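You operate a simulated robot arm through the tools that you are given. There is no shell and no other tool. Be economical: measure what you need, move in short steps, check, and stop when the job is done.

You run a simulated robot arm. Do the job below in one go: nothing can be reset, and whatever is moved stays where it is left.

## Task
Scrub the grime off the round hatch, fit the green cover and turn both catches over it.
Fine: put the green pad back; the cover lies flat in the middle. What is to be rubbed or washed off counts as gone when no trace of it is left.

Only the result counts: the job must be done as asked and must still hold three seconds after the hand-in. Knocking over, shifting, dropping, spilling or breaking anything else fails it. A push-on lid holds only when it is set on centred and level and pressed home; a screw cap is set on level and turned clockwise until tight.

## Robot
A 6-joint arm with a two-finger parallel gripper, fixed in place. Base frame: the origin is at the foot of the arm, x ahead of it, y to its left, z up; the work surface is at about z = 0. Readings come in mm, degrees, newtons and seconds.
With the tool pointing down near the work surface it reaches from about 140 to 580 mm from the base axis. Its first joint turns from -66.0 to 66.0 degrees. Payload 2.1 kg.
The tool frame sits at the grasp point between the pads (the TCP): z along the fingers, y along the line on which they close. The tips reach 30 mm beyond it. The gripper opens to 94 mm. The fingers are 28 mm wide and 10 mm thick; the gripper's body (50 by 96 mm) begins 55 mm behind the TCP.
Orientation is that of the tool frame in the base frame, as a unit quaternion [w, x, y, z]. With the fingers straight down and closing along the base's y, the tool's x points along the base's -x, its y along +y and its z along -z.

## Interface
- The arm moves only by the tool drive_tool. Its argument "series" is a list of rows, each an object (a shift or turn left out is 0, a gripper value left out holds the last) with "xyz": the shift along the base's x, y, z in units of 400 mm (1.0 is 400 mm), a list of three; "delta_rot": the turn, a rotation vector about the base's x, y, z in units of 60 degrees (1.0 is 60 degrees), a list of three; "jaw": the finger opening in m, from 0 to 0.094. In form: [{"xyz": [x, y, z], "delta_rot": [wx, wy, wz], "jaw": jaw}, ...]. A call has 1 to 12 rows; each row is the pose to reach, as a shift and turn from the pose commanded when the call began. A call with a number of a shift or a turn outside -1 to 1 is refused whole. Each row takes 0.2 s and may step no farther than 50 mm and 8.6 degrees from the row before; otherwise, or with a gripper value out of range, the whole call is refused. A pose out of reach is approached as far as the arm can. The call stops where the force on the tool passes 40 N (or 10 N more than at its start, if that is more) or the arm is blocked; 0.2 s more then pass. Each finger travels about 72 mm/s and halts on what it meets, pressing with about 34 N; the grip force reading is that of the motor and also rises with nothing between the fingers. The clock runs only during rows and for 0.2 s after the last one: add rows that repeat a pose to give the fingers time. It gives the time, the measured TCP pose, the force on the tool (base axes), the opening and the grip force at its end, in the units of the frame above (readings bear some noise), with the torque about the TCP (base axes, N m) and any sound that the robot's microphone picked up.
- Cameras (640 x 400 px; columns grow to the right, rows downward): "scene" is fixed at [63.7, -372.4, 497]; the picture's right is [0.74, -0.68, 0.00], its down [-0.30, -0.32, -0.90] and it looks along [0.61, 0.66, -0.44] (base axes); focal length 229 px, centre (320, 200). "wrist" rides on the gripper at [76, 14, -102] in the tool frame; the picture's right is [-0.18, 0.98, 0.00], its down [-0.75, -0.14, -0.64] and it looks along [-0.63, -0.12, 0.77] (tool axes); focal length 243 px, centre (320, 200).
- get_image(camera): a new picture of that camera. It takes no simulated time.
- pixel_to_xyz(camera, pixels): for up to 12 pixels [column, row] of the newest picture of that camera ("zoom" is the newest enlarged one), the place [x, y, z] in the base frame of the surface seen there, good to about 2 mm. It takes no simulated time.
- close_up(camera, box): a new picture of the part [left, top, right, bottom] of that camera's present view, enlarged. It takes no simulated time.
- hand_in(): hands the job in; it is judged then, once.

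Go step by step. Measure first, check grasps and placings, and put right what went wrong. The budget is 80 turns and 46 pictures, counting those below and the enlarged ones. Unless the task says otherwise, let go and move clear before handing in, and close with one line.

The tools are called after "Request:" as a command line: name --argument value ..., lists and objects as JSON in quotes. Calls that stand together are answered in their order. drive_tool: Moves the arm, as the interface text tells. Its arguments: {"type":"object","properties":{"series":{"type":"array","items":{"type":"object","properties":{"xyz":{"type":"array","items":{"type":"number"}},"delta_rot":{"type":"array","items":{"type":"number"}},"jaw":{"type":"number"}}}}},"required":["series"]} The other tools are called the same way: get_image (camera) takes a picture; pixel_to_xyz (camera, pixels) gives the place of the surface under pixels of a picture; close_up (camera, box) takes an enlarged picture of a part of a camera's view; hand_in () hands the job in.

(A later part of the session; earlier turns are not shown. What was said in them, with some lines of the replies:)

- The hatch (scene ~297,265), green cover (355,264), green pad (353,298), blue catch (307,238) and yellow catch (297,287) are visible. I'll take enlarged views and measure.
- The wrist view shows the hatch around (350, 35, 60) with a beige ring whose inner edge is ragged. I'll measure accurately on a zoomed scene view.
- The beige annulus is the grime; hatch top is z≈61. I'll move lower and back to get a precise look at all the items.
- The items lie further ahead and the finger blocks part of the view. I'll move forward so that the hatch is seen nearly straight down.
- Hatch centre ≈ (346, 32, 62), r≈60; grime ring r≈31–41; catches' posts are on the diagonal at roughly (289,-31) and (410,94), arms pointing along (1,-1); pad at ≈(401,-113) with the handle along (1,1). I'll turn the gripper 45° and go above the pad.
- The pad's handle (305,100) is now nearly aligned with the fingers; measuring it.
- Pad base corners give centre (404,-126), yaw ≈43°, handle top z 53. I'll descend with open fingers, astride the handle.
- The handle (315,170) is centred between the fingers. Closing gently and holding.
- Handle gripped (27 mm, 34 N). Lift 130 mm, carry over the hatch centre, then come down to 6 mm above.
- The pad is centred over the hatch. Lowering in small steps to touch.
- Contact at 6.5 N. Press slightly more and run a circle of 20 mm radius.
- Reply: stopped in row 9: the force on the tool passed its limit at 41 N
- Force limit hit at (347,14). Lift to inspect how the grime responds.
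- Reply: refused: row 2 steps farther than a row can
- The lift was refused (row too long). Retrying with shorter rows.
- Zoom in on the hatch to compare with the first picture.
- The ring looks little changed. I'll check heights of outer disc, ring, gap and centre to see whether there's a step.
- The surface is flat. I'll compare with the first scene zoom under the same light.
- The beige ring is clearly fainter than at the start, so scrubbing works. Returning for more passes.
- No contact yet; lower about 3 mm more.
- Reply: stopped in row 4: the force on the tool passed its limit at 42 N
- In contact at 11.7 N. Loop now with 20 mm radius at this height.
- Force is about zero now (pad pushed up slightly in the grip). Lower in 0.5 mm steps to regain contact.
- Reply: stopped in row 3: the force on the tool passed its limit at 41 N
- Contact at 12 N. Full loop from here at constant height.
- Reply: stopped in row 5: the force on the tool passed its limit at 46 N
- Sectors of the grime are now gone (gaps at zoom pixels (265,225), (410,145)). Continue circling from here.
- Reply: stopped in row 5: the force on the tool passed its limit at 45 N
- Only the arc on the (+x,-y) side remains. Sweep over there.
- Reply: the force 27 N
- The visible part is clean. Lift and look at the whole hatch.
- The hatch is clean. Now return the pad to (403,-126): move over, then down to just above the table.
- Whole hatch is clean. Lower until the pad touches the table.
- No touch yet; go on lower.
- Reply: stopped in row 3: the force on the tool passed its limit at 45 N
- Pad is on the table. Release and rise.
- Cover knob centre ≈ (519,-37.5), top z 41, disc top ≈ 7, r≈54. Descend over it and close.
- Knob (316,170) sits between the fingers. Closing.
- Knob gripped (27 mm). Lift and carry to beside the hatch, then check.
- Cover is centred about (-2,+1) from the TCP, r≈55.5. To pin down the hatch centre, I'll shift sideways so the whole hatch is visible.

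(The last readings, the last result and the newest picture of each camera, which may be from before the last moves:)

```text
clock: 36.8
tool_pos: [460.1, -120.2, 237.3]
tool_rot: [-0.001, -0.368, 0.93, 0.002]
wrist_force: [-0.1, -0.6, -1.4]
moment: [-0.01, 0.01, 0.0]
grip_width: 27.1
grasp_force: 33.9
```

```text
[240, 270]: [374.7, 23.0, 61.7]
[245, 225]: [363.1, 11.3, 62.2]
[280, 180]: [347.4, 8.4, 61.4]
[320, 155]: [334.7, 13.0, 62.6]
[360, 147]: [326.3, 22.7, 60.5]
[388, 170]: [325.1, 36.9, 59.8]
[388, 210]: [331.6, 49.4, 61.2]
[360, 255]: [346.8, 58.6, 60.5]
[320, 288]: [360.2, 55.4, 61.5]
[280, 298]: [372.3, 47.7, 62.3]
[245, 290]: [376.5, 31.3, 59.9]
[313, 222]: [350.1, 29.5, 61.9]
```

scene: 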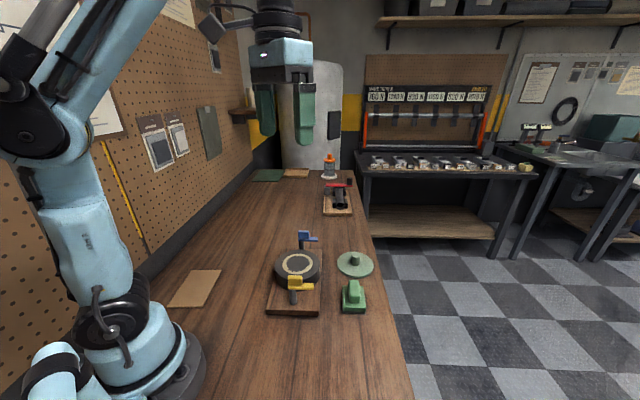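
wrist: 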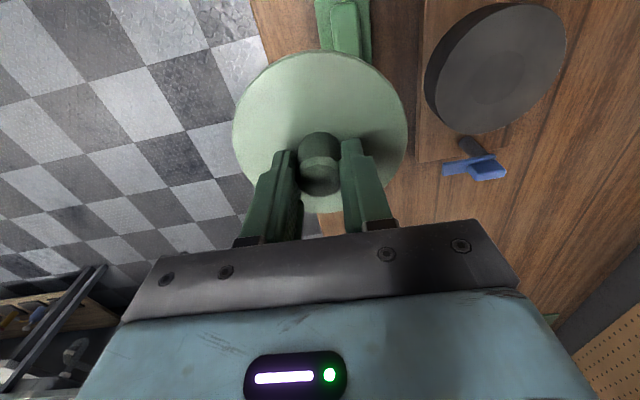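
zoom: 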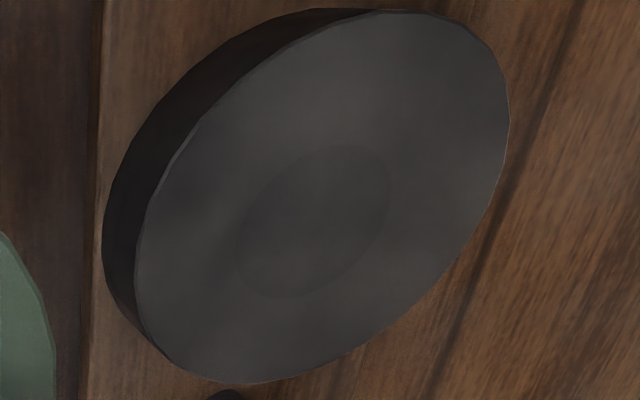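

Edges and inner circle fit a hatch centre of ≈ (350.7, 33). I'll bring the TCP to (352,32) and down to a few mm above.

Request:
drive_tool --series '[{"xyz": [-0.06, 0.085, 0]}, {"xyz": [-0.12, 0.17, 0]}, {"xyz": [-0.18, 0.255, 0]}, {"xyz": [-0.24, 0.34, 0]}, {"xyz": [-0.2705, 0.3805, 0]}, {"xyz": [-0.2705, 0.3805, -0.1]}, {"xyz": [-0.2705, 0.3805, -0.2]}, {"xyz": [-0.2705, 0.3805, -0.27]}, {"xyz": [-0.2705, 0.3805, -0.3]}, {"xyz": [-0.2705, 0.3805, -0.3]}]'

Request:
get_image --camera "wrist"

Request:
close_up --camera "scene" --box '[257, 230, 347, 300]'

```text
clock: 39.0
tool_pos: [353.2, 30.0, 116.4]
tool_rot: [-0.001, -0.368, 0.93, 0.003]
wrist_force: [0.8, -0.2, -0.6]
moment: [-0.01, 0.03, 0.01]
grip_width: 27.1
grasp_force: 33.8
```

```text
12 pictures are left
```

wrist: 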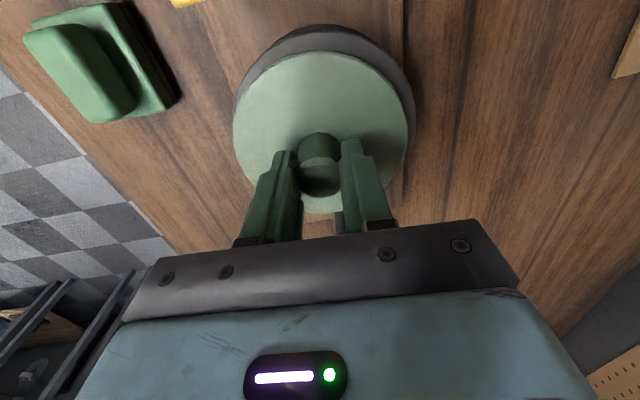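

```text
5.71 times, centred on (302, 265) of scene
```

zoom: 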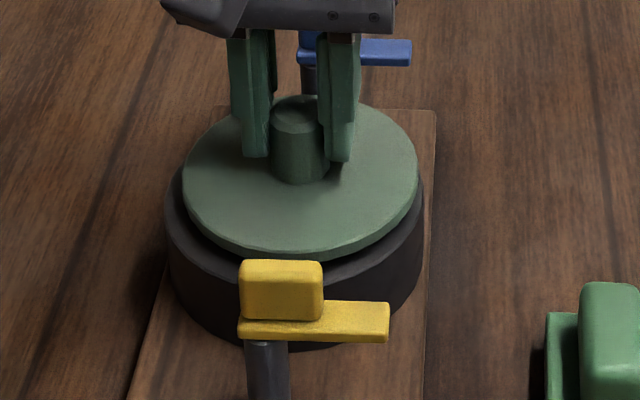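

The cover appears ~2 mm off to the right (zoom 300 vs 294), so shift (-1.6,+2) and lower toward contact.

Request:
drive_tool --series '[{"xyz": [-0.004, 0.005, 0]}, {"xyz": [-0.004, 0.005, -0.004]}, {"xyz": [-0.004, 0.005, -0.008]}, {"xyz": [-0.004, 0.005, -0.011]}, {"xyz": [-0.004, 0.005, -0.011]}]'

Request:
get_image --camera "wrist"

```text
clock: 40.2
tool_pos: [351.4, 32.2, 114.3]
tool_rot: [-0.001, -0.368, 0.93, 0.002]
wrist_force: [-0.4, 0.7, -0.7]
moment: [0.03, -0.01, -0.01]
grip_width: 27.3
grasp_force: 33.6
```

```text
10 pictures are left
```

wrist: 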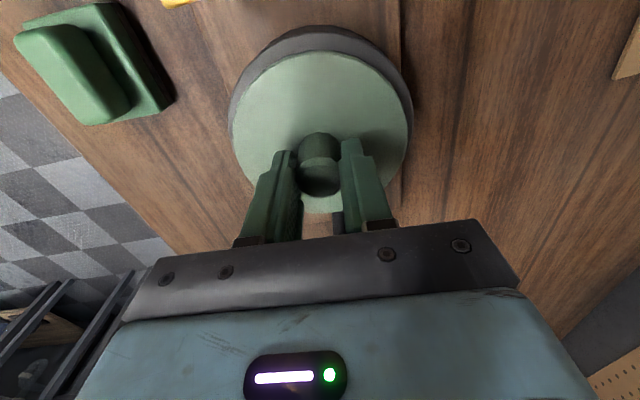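

Laterally centred now. Check the near-edge gap at (322,28)/(322,52).

Request:
pixel_to_xyz --camera "wrist" --pixels '[[322, 28], [300, 30], [345, 31], [322, 54], [300, 56], [345, 58], [321, 211], [234, 110], [411, 105], [380, 50], [230, 105], [270, 42]]'

```text
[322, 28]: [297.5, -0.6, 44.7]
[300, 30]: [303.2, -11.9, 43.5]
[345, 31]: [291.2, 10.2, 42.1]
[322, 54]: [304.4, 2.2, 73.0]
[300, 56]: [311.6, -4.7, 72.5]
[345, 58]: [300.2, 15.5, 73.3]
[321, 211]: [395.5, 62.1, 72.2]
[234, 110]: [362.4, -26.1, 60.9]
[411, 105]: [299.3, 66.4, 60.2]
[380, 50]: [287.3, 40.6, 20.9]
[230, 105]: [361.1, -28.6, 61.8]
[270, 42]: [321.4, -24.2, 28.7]
```

Cover centre ≈ (350,32), matching the hatch. Lower until contact.

Request:
drive_tool --series '[{"xyz": [0, 0, -0.003]}, {"xyz": [0, 0, -0.006]}, {"xyz": [0, 0, -0.009]}, {"xyz": [0, 0, -0.012]}, {"xyz": [0, 0, -0.014]}, {"xyz": [0, 0, -0.014]}]'

```text
clock: 41.6
tool_pos: [352.1, 32.4, 106.1]
tool_rot: [0.0, -0.366, 0.93, 0.001]
wrist_force: [0.8, -2.6, 23.1]
moment: [-0.13, -0.05, 0.03]
grip_width: 27.1
grasp_force: 34.4
```

Seated with 23 N. Release and rise.

Request:
drive_tool --series '[{"xyz": [0, 0, 0.003], "jaw": 0.027}, {"xyz": [0, 0, 0.003], "jaw": 0.045}, {"xyz": [0, 0, 0.003], "jaw": 0.05}, {"xyz": [0, 0, 0.003], "jaw": 0.05}, {"xyz": [0, 0, 0.1]}, {"xyz": [0, 0, 0.2]}, {"xyz": [0.03, 0.03, 0.3]}, {"xyz": [0.1, 0.1, 0.3]}, {"xyz": [0.18, 0.1, 0.3]}, {"xyz": [0.18, 0.1, 0.3]}]'

Request:
get_image --camera "wrist"

```text
clock: 43.8
tool_pos: [424.0, 72.0, 227.9]
tool_rot: [-0.001, -0.367, 0.93, 0.002]
wrist_force: [0.3, -0.5, 0.7]
moment: [-0.06, -0.01, 0.02]
grip_width: 50.2
grasp_force: 0.1
```

```text
9 pictures are left
```

wrist: 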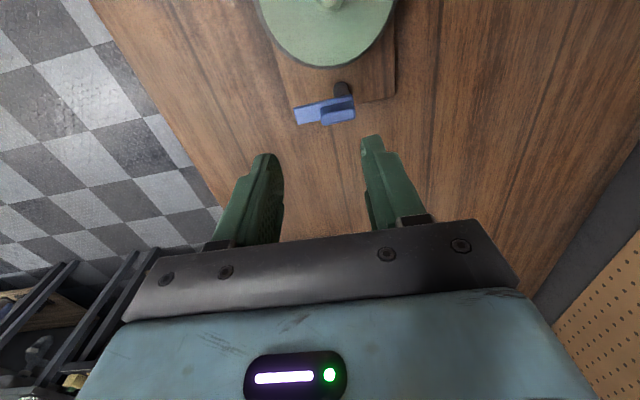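

The cover rests on the hatch. Now look closely at the blue catch at (325,110).

Request:
close_up --camera "wrist" --box '[250, 0, 410, 130]'

```text
3.08 times, centred on (330, 65) of wrist
```

zoom: 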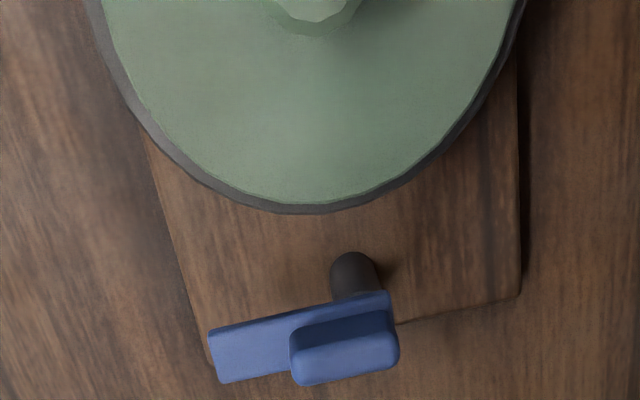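

Request:
pixel_to_xyz --camera "zoom" --pixels '[[298, 355], [390, 335], [302, 380], [395, 360], [345, 358], [210, 335], [222, 380], [388, 294], [335, 262], [372, 262], [300, 310], [260, 360]]'

Request:
pixel_to_xyz --camera "zoom" --pixels '[[200, 150], [300, 100], [400, 130], [300, 195], [460, 60], [150, 60], [330, 10], [300, 340], [380, 325], [340, 345], [335, 285], [374, 285]]'

```text
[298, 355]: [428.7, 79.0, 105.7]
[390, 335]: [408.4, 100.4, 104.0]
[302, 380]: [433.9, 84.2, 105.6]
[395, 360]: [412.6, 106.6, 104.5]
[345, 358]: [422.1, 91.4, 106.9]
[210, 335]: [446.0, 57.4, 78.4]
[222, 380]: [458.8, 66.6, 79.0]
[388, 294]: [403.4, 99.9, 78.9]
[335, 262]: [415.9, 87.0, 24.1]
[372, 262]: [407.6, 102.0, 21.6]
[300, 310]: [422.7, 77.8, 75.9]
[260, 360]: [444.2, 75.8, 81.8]
```

```text
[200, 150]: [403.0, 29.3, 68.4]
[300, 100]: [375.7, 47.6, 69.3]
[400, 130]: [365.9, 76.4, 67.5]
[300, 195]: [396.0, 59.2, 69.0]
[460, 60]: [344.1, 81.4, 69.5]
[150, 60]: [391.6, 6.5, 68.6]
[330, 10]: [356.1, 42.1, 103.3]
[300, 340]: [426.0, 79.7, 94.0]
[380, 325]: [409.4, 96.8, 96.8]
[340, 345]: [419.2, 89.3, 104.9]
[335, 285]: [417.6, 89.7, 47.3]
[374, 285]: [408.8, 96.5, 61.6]
```

Cover is flat at z≈68.7 everywhere. Blue knob centre ≈ (420.5,92), top z 105; post axis ≈ (414.7,96.8). I'll turn the gripper to yaw 135° so it closes across the knob.

Request:
drive_tool --series '[{"xyz": [0, 0.01, 0], "delta_rot": [0, 0, 0.1277]}, {"xyz": [0, 0.02, 0], "delta_rot": [0, 0, 0.2553]}, {"xyz": [0, 0.03, 0], "delta_rot": [0, 0, 0.383]}, {"xyz": [-0.005, 0.04, 0], "delta_rot": [0, 0, 0.5107]}, {"xyz": [-0.008, 0.05, 0], "delta_rot": [0, 0, 0.6383]}, {"xyz": [-0.009, 0.05, 0], "delta_rot": [0, 0, 0.766]}, {"xyz": [-0.009, 0.05, 0], "delta_rot": [0, 0, 0.766]}]'

Request:
drive_tool --series '[{"xyz": [0, 0, 0], "delta_rot": [0, 0, 0.1277]}, {"xyz": [0, 0, 0], "delta_rot": [0, 0, 0.2553]}, {"xyz": [0, 0, 0], "delta_rot": [0, 0, 0.383]}, {"xyz": [0, 0, 0], "delta_rot": [0, 0, 0.5107]}, {"xyz": [0, 0, -0.05], "delta_rot": [0, 0, 0.6383]}, {"xyz": [0, 0, -0.1], "delta_rot": [0, 0, 0.766]}, {"xyz": [0, 0, -0.1], "delta_rot": [0, 0, 0.766]}]'

Request:
get_image --camera "wrist"

```text
clock: 45.4
tool_pos: [419.2, 93.8, 226.7]
tool_rot: [-0.001, -0.701, 0.713, 0.002]
wrist_force: [0.1, 0.1, 0.1]
moment: [-0.01, 0.0, 0.0]
grip_width: 50.1
grasp_force: 0.1
```

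```text
clock: 47.0
tool_pos: [418.6, 92.7, 186.5]
tool_rot: [0.002, 0.924, -0.382, -0.002]
wrist_force: [0.5, -0.9, -0.1]
moment: [-0.01, 0.0, -0.02]
grip_width: 50.3
grasp_force: 0.1
```

```text
7 pictures are left
```

wrist: 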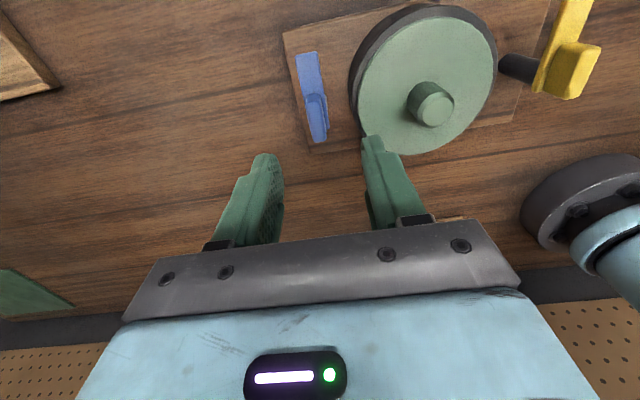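

Aligned with the blue knob (316,112). I'll also measure the yellow one at (570,60) from this view.

Request:
pixel_to_xyz --camera "wrist" --pixels '[[306, 97], [326, 96], [310, 122], [325, 124], [317, 110], [319, 140], [557, 70], [598, 47], [573, 95], [580, 70], [560, 45], [505, 62]]'

Request:
drive_tool --series '[{"xyz": [0.005, 0, -0.08]}, {"xyz": [0.005, 0, -0.15]}, {"xyz": [0.005, 0, -0.181]}, {"xyz": [0.005, 0, -0.181]}]'

Request:
get_image --camera "wrist"

```text
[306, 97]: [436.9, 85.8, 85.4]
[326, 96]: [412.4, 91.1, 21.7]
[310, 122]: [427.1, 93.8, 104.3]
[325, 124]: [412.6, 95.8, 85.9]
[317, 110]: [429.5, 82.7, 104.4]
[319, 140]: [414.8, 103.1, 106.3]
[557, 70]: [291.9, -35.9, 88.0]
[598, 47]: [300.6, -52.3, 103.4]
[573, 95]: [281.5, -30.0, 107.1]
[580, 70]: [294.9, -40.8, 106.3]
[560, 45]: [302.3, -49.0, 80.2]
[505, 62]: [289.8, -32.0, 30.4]
```

```text
clock: 48.0
tool_pos: [420.6, 92.3, 114.4]
tool_rot: [0.003, 0.924, -0.383, -0.001]
wrist_force: [-0.3, -0.6, 0.3]
moment: [0.04, 0.0, 0.02]
grip_width: 50.2
grasp_force: 0.0
```

```text
6 pictures are left
```

wrist: 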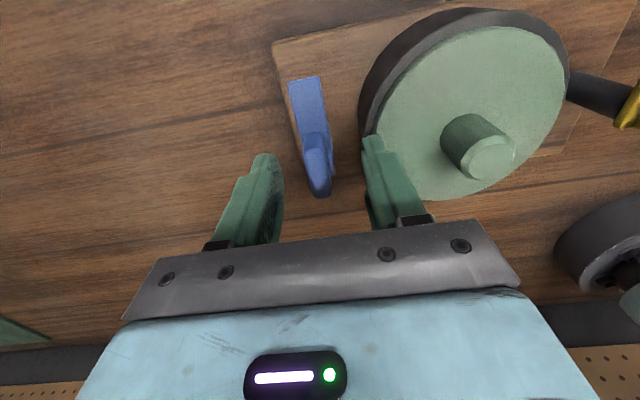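

The knob sits between the fingers. Close.

Request:
drive_tool --series '[{"jaw": 0.03}, {"jaw": 0.015}, {"jaw": 0.005}, {"jaw": 0.005}, {"jaw": 0.005}]'

```text
clock: 49.2
tool_pos: [421.4, 93.1, 113.7]
tool_rot: [0.001, 0.924, -0.383, 0.0]
wrist_force: [12.8, 9.3, 0.3]
moment: [0.26, -0.31, -0.12]
grip_width: 11.6
grasp_force: 33.8
```

Gripped at 11.6 mm (slight side load, so I bias +0.5 mm). Turn the catch 45° clockwise about its post.

Request:
drive_tool --series '[{"xyz": [-0.0008, -0.0005, 0], "delta_rot": [0, 0, -0.125]}, {"xyz": [-0.0029, -0.002, 0], "delta_rot": [0, 0, -0.25]}, {"xyz": [-0.0053, -0.0031, 0], "delta_rot": [0, 0, -0.375]}, {"xyz": [-0.0078, -0.004, 0], "delta_rot": [0, 0, -0.5]}, {"xyz": [-0.0103, -0.0045, 0], "delta_rot": [0, 0, -0.625]}, {"xyz": [-0.0129, -0.0047, 0], "delta_rot": [0, 0, -0.75]}, {"xyz": [-0.0129, -0.0047, 0], "delta_rot": [0, 0, -0.75]}]'

```text
clock: 50.8
tool_pos: [416.3, 90.5, 114.0]
tool_rot: [-0.001, -0.707, 0.708, 0.002]
wrist_force: [10.3, 13.1, 0.5]
moment: [0.33, -0.32, -0.08]
grip_width: 11.8
grasp_force: 33.7
```

Turning well. Continue the other 45° with a further small bias.

Request:
drive_tool --series '[{"xyz": [-0.0014, 0.0012, 0], "delta_rot": [0, 0, -0.125]}, {"xyz": [-0.0035, 0.0023, 0], "delta_rot": [0, 0, -0.25]}, {"xyz": [-0.006, 0.0033, 0], "delta_rot": [0, 0, -0.375]}, {"xyz": [-0.0083, 0.0045, 0], "delta_rot": [0, 0, -0.5]}, {"xyz": [-0.0105, 0.0059, 0], "delta_rot": [0, 0, -0.625]}, {"xyz": [-0.0125, 0.0076, 0], "delta_rot": [0, 0, -0.75]}, {"xyz": [-0.0125, 0.0076, 0], "delta_rot": [0, 0, -0.75]}]'

Request:
close_up --camera "scene" --box '[257, 220, 357, 300]'

```text
clock: 52.4
tool_pos: [411.1, 92.6, 114.1]
tool_rot: [-0.001, -0.381, 0.924, 0.001]
wrist_force: [4.7, -4.0, -0.7]
moment: [0.42, -0.83, 0.0]
grip_width: 11.9
grasp_force: 34.8
```

```text
5.00 times, centred on (307, 260) of scene
```

zoom: 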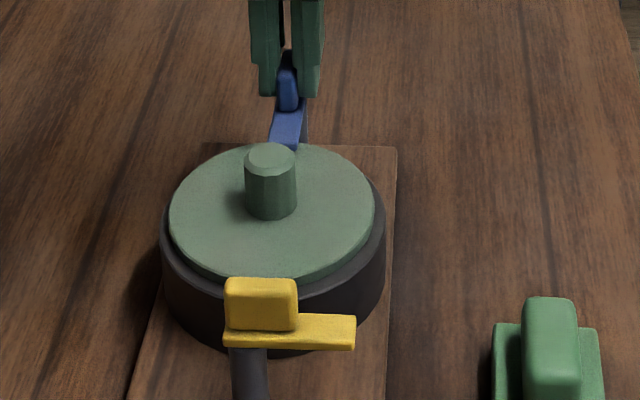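

Blue catch now points over the cover. Release, rise, and travel to the yellow catch while turning back to yaw -45°.

Request:
drive_tool --series '[{"jaw": 0.03}, {"jaw": 0.05}, {"jaw": 0.05}, {"xyz": [0, 0, 0.1], "jaw": 0.05}, {"xyz": [0, 0, 0.2]}, {"xyz": [0, 0, 0.2], "delta_rot": [0, 0, -0.125]}, {"xyz": [-0.05, -0.05, 0.2], "delta_rot": [0, 0, -0.25]}, {"xyz": [-0.1, -0.1, 0.2], "delta_rot": [0, 0, -0.375]}, {"xyz": [-0.15, -0.16, 0.2], "delta_rot": [0, 0, -0.5]}, {"xyz": [-0.2, -0.22, 0.2], "delta_rot": [0, 0, -0.625]}, {"xyz": [-0.25, -0.28, 0.2], "delta_rot": [0, 0, -0.75]}, {"xyz": [-0.297, -0.33, 0.2], "delta_rot": [0, 0, -0.75]}]'

Request:
drive_tool --series '[{"xyz": [0, 0, 0], "delta_rot": [0, 0, -0.125]}, {"xyz": [0, 0, 0], "delta_rot": [0, 0, -0.25]}, {"xyz": [0, 0, 0], "delta_rot": [0, 0, -0.375]}, {"xyz": [0, 0, 0], "delta_rot": [0, 0, -0.5]}, {"xyz": [0, 0, 0], "delta_rot": [0, 0, -0.625]}, {"xyz": [0, 0, 0], "delta_rot": [0, 0, -0.75]}, {"xyz": [0, 0, 0], "delta_rot": [0, 0, -0.75]}]'

Request:
get_image --camera "wrist"

```text
clock: 55.0
tool_pos: [292.2, -39.4, 194.9]
tool_rot: [0.001, 0.0, 1.0, 0.002]
wrist_force: [-0.3, -0.7, -0.4]
moment: [0.01, -0.01, 0.02]
grip_width: 50.0
grasp_force: 0.1
```

```text
clock: 56.6
tool_pos: [292.7, -38.7, 193.8]
tool_rot: [0.001, 0.384, 0.924, 0.001]
wrist_force: [0.8, -0.2, 0.8]
moment: [-0.03, 0.02, 0.03]
grip_width: 49.8
grasp_force: 0.0
```

```text
4 pictures are left
```

wrist: 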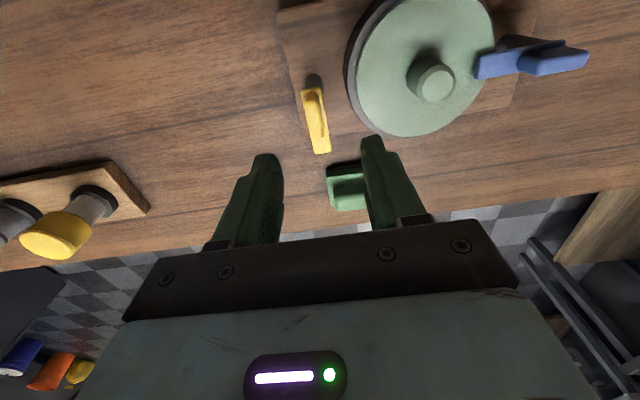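

Request:
pixel_to_xyz --camera "wrist" --pixels '[[310, 92], [313, 100], [316, 110], [319, 122], [305, 95], [320, 95], [314, 150], [330, 150], [312, 80], [307, 120], [324, 115], [311, 105]]'

Request:
close_up --camera "wrist" --box '[275, 60, 375, 170]'

```text
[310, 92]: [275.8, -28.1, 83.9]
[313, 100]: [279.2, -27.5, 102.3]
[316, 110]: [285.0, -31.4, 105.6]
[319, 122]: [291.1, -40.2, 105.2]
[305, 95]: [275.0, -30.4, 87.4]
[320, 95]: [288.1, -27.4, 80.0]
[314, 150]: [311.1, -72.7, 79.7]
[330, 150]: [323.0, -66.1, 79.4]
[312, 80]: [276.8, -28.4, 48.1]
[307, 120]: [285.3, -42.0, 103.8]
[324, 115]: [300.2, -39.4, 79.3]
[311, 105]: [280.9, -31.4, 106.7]
```

```text
3.64 times, centred on (325, 115) of wrist
```

zoom: 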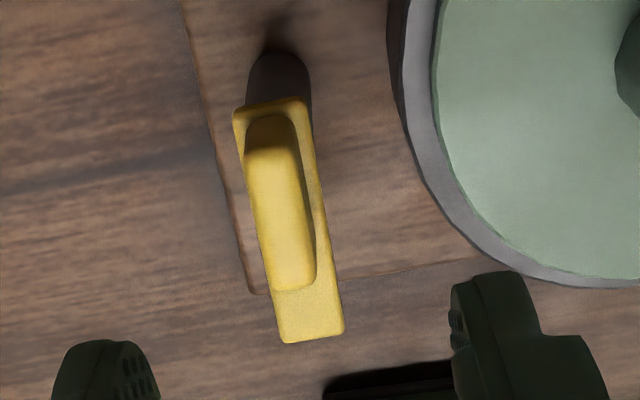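

Yellow knob centre ≈ (290.5,-39). Descend onto it and close.

Request:
drive_tool --series '[{"xyz": [-0.0055, -0.001, -0.08]}, {"xyz": [-0.0055, -0.001, -0.16]}, {"xyz": [-0.0055, -0.001, -0.199]}, {"xyz": [-0.0055, -0.001, -0.199]}, {"xyz": [-0.0055, -0.001, -0.199], "jaw": 0.03}, {"xyz": [-0.0055, -0.001, -0.199], "jaw": 0.015}, {"xyz": [-0.0055, -0.001, -0.199], "jaw": 0.005}, {"xyz": [-0.0055, -0.001, -0.199], "jaw": 0.005}, {"xyz": [-0.0055, -0.001, -0.199], "jaw": 0.005}]'

```text
clock: 58.6
tool_pos: [290.4, -40.2, 114.3]
tool_rot: [0.0, 0.383, 0.924, 0.002]
wrist_force: [-7.7, -15.5, -0.7]
moment: [0.21, 0.71, 0.15]
grip_width: 11.7
grasp_force: 34.1
```

Gripped (11.7 mm). Turn 45° counter-clockwise about the post with a small bias.

Request:
drive_tool --series '[{"xyz": [0, 0.0002, 0], "delta_rot": [0, 0, 0.125]}, {"xyz": [0.0014, 0.0024, 0], "delta_rot": [0, 0, 0.25]}, {"xyz": [0.0026, 0.0047, 0], "delta_rot": [0, 0, 0.375]}, {"xyz": [0.0034, 0.0072, 0], "delta_rot": [0, 0, 0.5]}, {"xyz": [0.004, 0.0098, 0], "delta_rot": [0, 0, 0.625]}, {"xyz": [0.0041, 0.0124, 0], "delta_rot": [0, 0, 0.75]}, {"xyz": [0.0041, 0.0124, 0], "delta_rot": [0, 0, 0.75]}]'

```text
clock: 60.2
tool_pos: [291.4, -33.9, 115.3]
tool_rot: [0.0, 0.0, 1.0, 0.002]
wrist_force: [-10.1, -6.7, -0.4]
moment: [-0.7, -0.74, 0.06]
grip_width: 11.7
grasp_force: 33.7
```

Continue the remaining 45°.

Request:
drive_tool --series '[{"xyz": [-0.0014, 0.0014, 0], "delta_rot": [0, 0, 0.125]}, {"xyz": [-0.002, 0.004, 0], "delta_rot": [0, 0, 0.25]}, {"xyz": [-0.0028, 0.0064, 0], "delta_rot": [0, 0, 0.375]}, {"xyz": [-0.004, 0.0088, 0], "delta_rot": [0, 0, 0.5]}, {"xyz": [-0.0054, 0.0109, 0], "delta_rot": [0, 0, 0.625]}, {"xyz": [-0.0071, 0.0129, 0], "delta_rot": [0, 0, 0.75]}, {"xyz": [-0.0071, 0.0129, 0], "delta_rot": [0, 0, 0.75]}]'

```text
clock: 61.8
tool_pos: [288.9, -28.3, 114.5]
tool_rot: [-0.001, -0.384, 0.924, 0.001]
wrist_force: [-2.1, 0.4, -0.5]
moment: [0.52, -0.88, -0.23]
grip_width: 11.7
grasp_force: 33.9
```

Turned fully. Release, rise and move clear, then inspect.

Request:
drive_tool --series '[{"jaw": 0.03}, {"jaw": 0.05}, {"jaw": 0.05}, {"xyz": [0, 0, 0.1]}, {"xyz": [0, 0, 0.2]}, {"xyz": [0, 0, 0.3]}, {"xyz": [0.08, 0.02, 0.35]}, {"xyz": [0.16, 0.04, 0.4]}, {"xyz": [0.25, 0.06, 0.42]}, {"xyz": [0.33, 0.08, 0.42]}, {"xyz": [0.33, 0.08, 0.42]}]'

Request:
get_image --camera "wrist"

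Request:
close_up --camera "scene" --box '[257, 230, 387, 325]'

```text
clock: 64.2
tool_pos: [420.2, 2.7, 281.8]
tool_rot: [-0.001, -0.382, 0.924, 0.002]
wrist_force: [-0.3, 0.0, -0.3]
moment: [0.0, -0.01, -0.02]
grip_width: 49.9
grasp_force: 0.1
```

```text
2 pictures are left
```

wrist: 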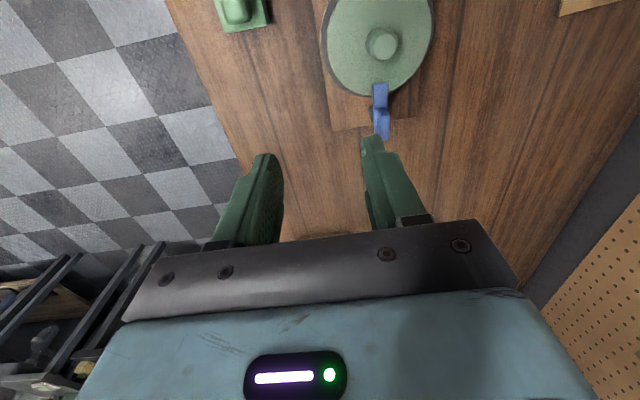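

```text
4.21 times, centred on (322, 278) of scene
```

zoom: 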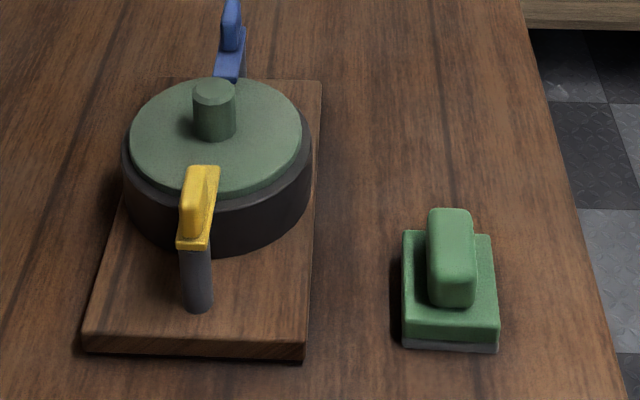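

Both catches are turned in over the cover and the pad is back. Verify angles and level numerically.

Request:
pixel_to_xyz --camera "wrist" --pixels '[[380, 86], [380, 92], [383, 125], [333, 45], [425, 40], [380, 70], [350, 75], [410, 75], [372, 10], [376, 85], [386, 85]]'

Request:
pixel_to_xyz --camera "zoom" --pixels '[[213, 174], [187, 242], [207, 243], [214, 190], [199, 190], [190, 215], [232, 72], [226, 72], [240, 60], [160, 150], [280, 140], [240, 185]]'

```text
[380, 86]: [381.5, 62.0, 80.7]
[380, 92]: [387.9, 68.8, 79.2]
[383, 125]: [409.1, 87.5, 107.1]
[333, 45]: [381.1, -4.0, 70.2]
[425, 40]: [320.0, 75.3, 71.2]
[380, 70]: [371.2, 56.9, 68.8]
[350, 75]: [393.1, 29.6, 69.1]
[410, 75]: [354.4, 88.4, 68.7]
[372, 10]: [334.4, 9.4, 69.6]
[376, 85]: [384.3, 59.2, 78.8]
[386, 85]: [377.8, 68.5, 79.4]
```

```text
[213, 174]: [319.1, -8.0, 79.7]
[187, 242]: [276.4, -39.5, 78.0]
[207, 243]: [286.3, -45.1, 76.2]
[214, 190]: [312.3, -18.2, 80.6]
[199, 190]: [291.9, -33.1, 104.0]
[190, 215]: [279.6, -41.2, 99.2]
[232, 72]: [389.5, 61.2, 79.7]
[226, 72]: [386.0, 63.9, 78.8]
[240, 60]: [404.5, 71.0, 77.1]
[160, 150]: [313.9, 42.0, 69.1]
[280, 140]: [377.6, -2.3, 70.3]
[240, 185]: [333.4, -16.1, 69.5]
```

The cover reads level at z≈69–70, and both catch tips lie over it and point at the middle. The pad is back on its spot and the arm is clear, so I'm handing in.

Request:
hand_in

```text
The job is handed in.
```

I scrubbed the hatch until no grime showed, set the green cover flat and centred on it, turned both catches over it, and put the green pad back within about 3 mm of where it was.
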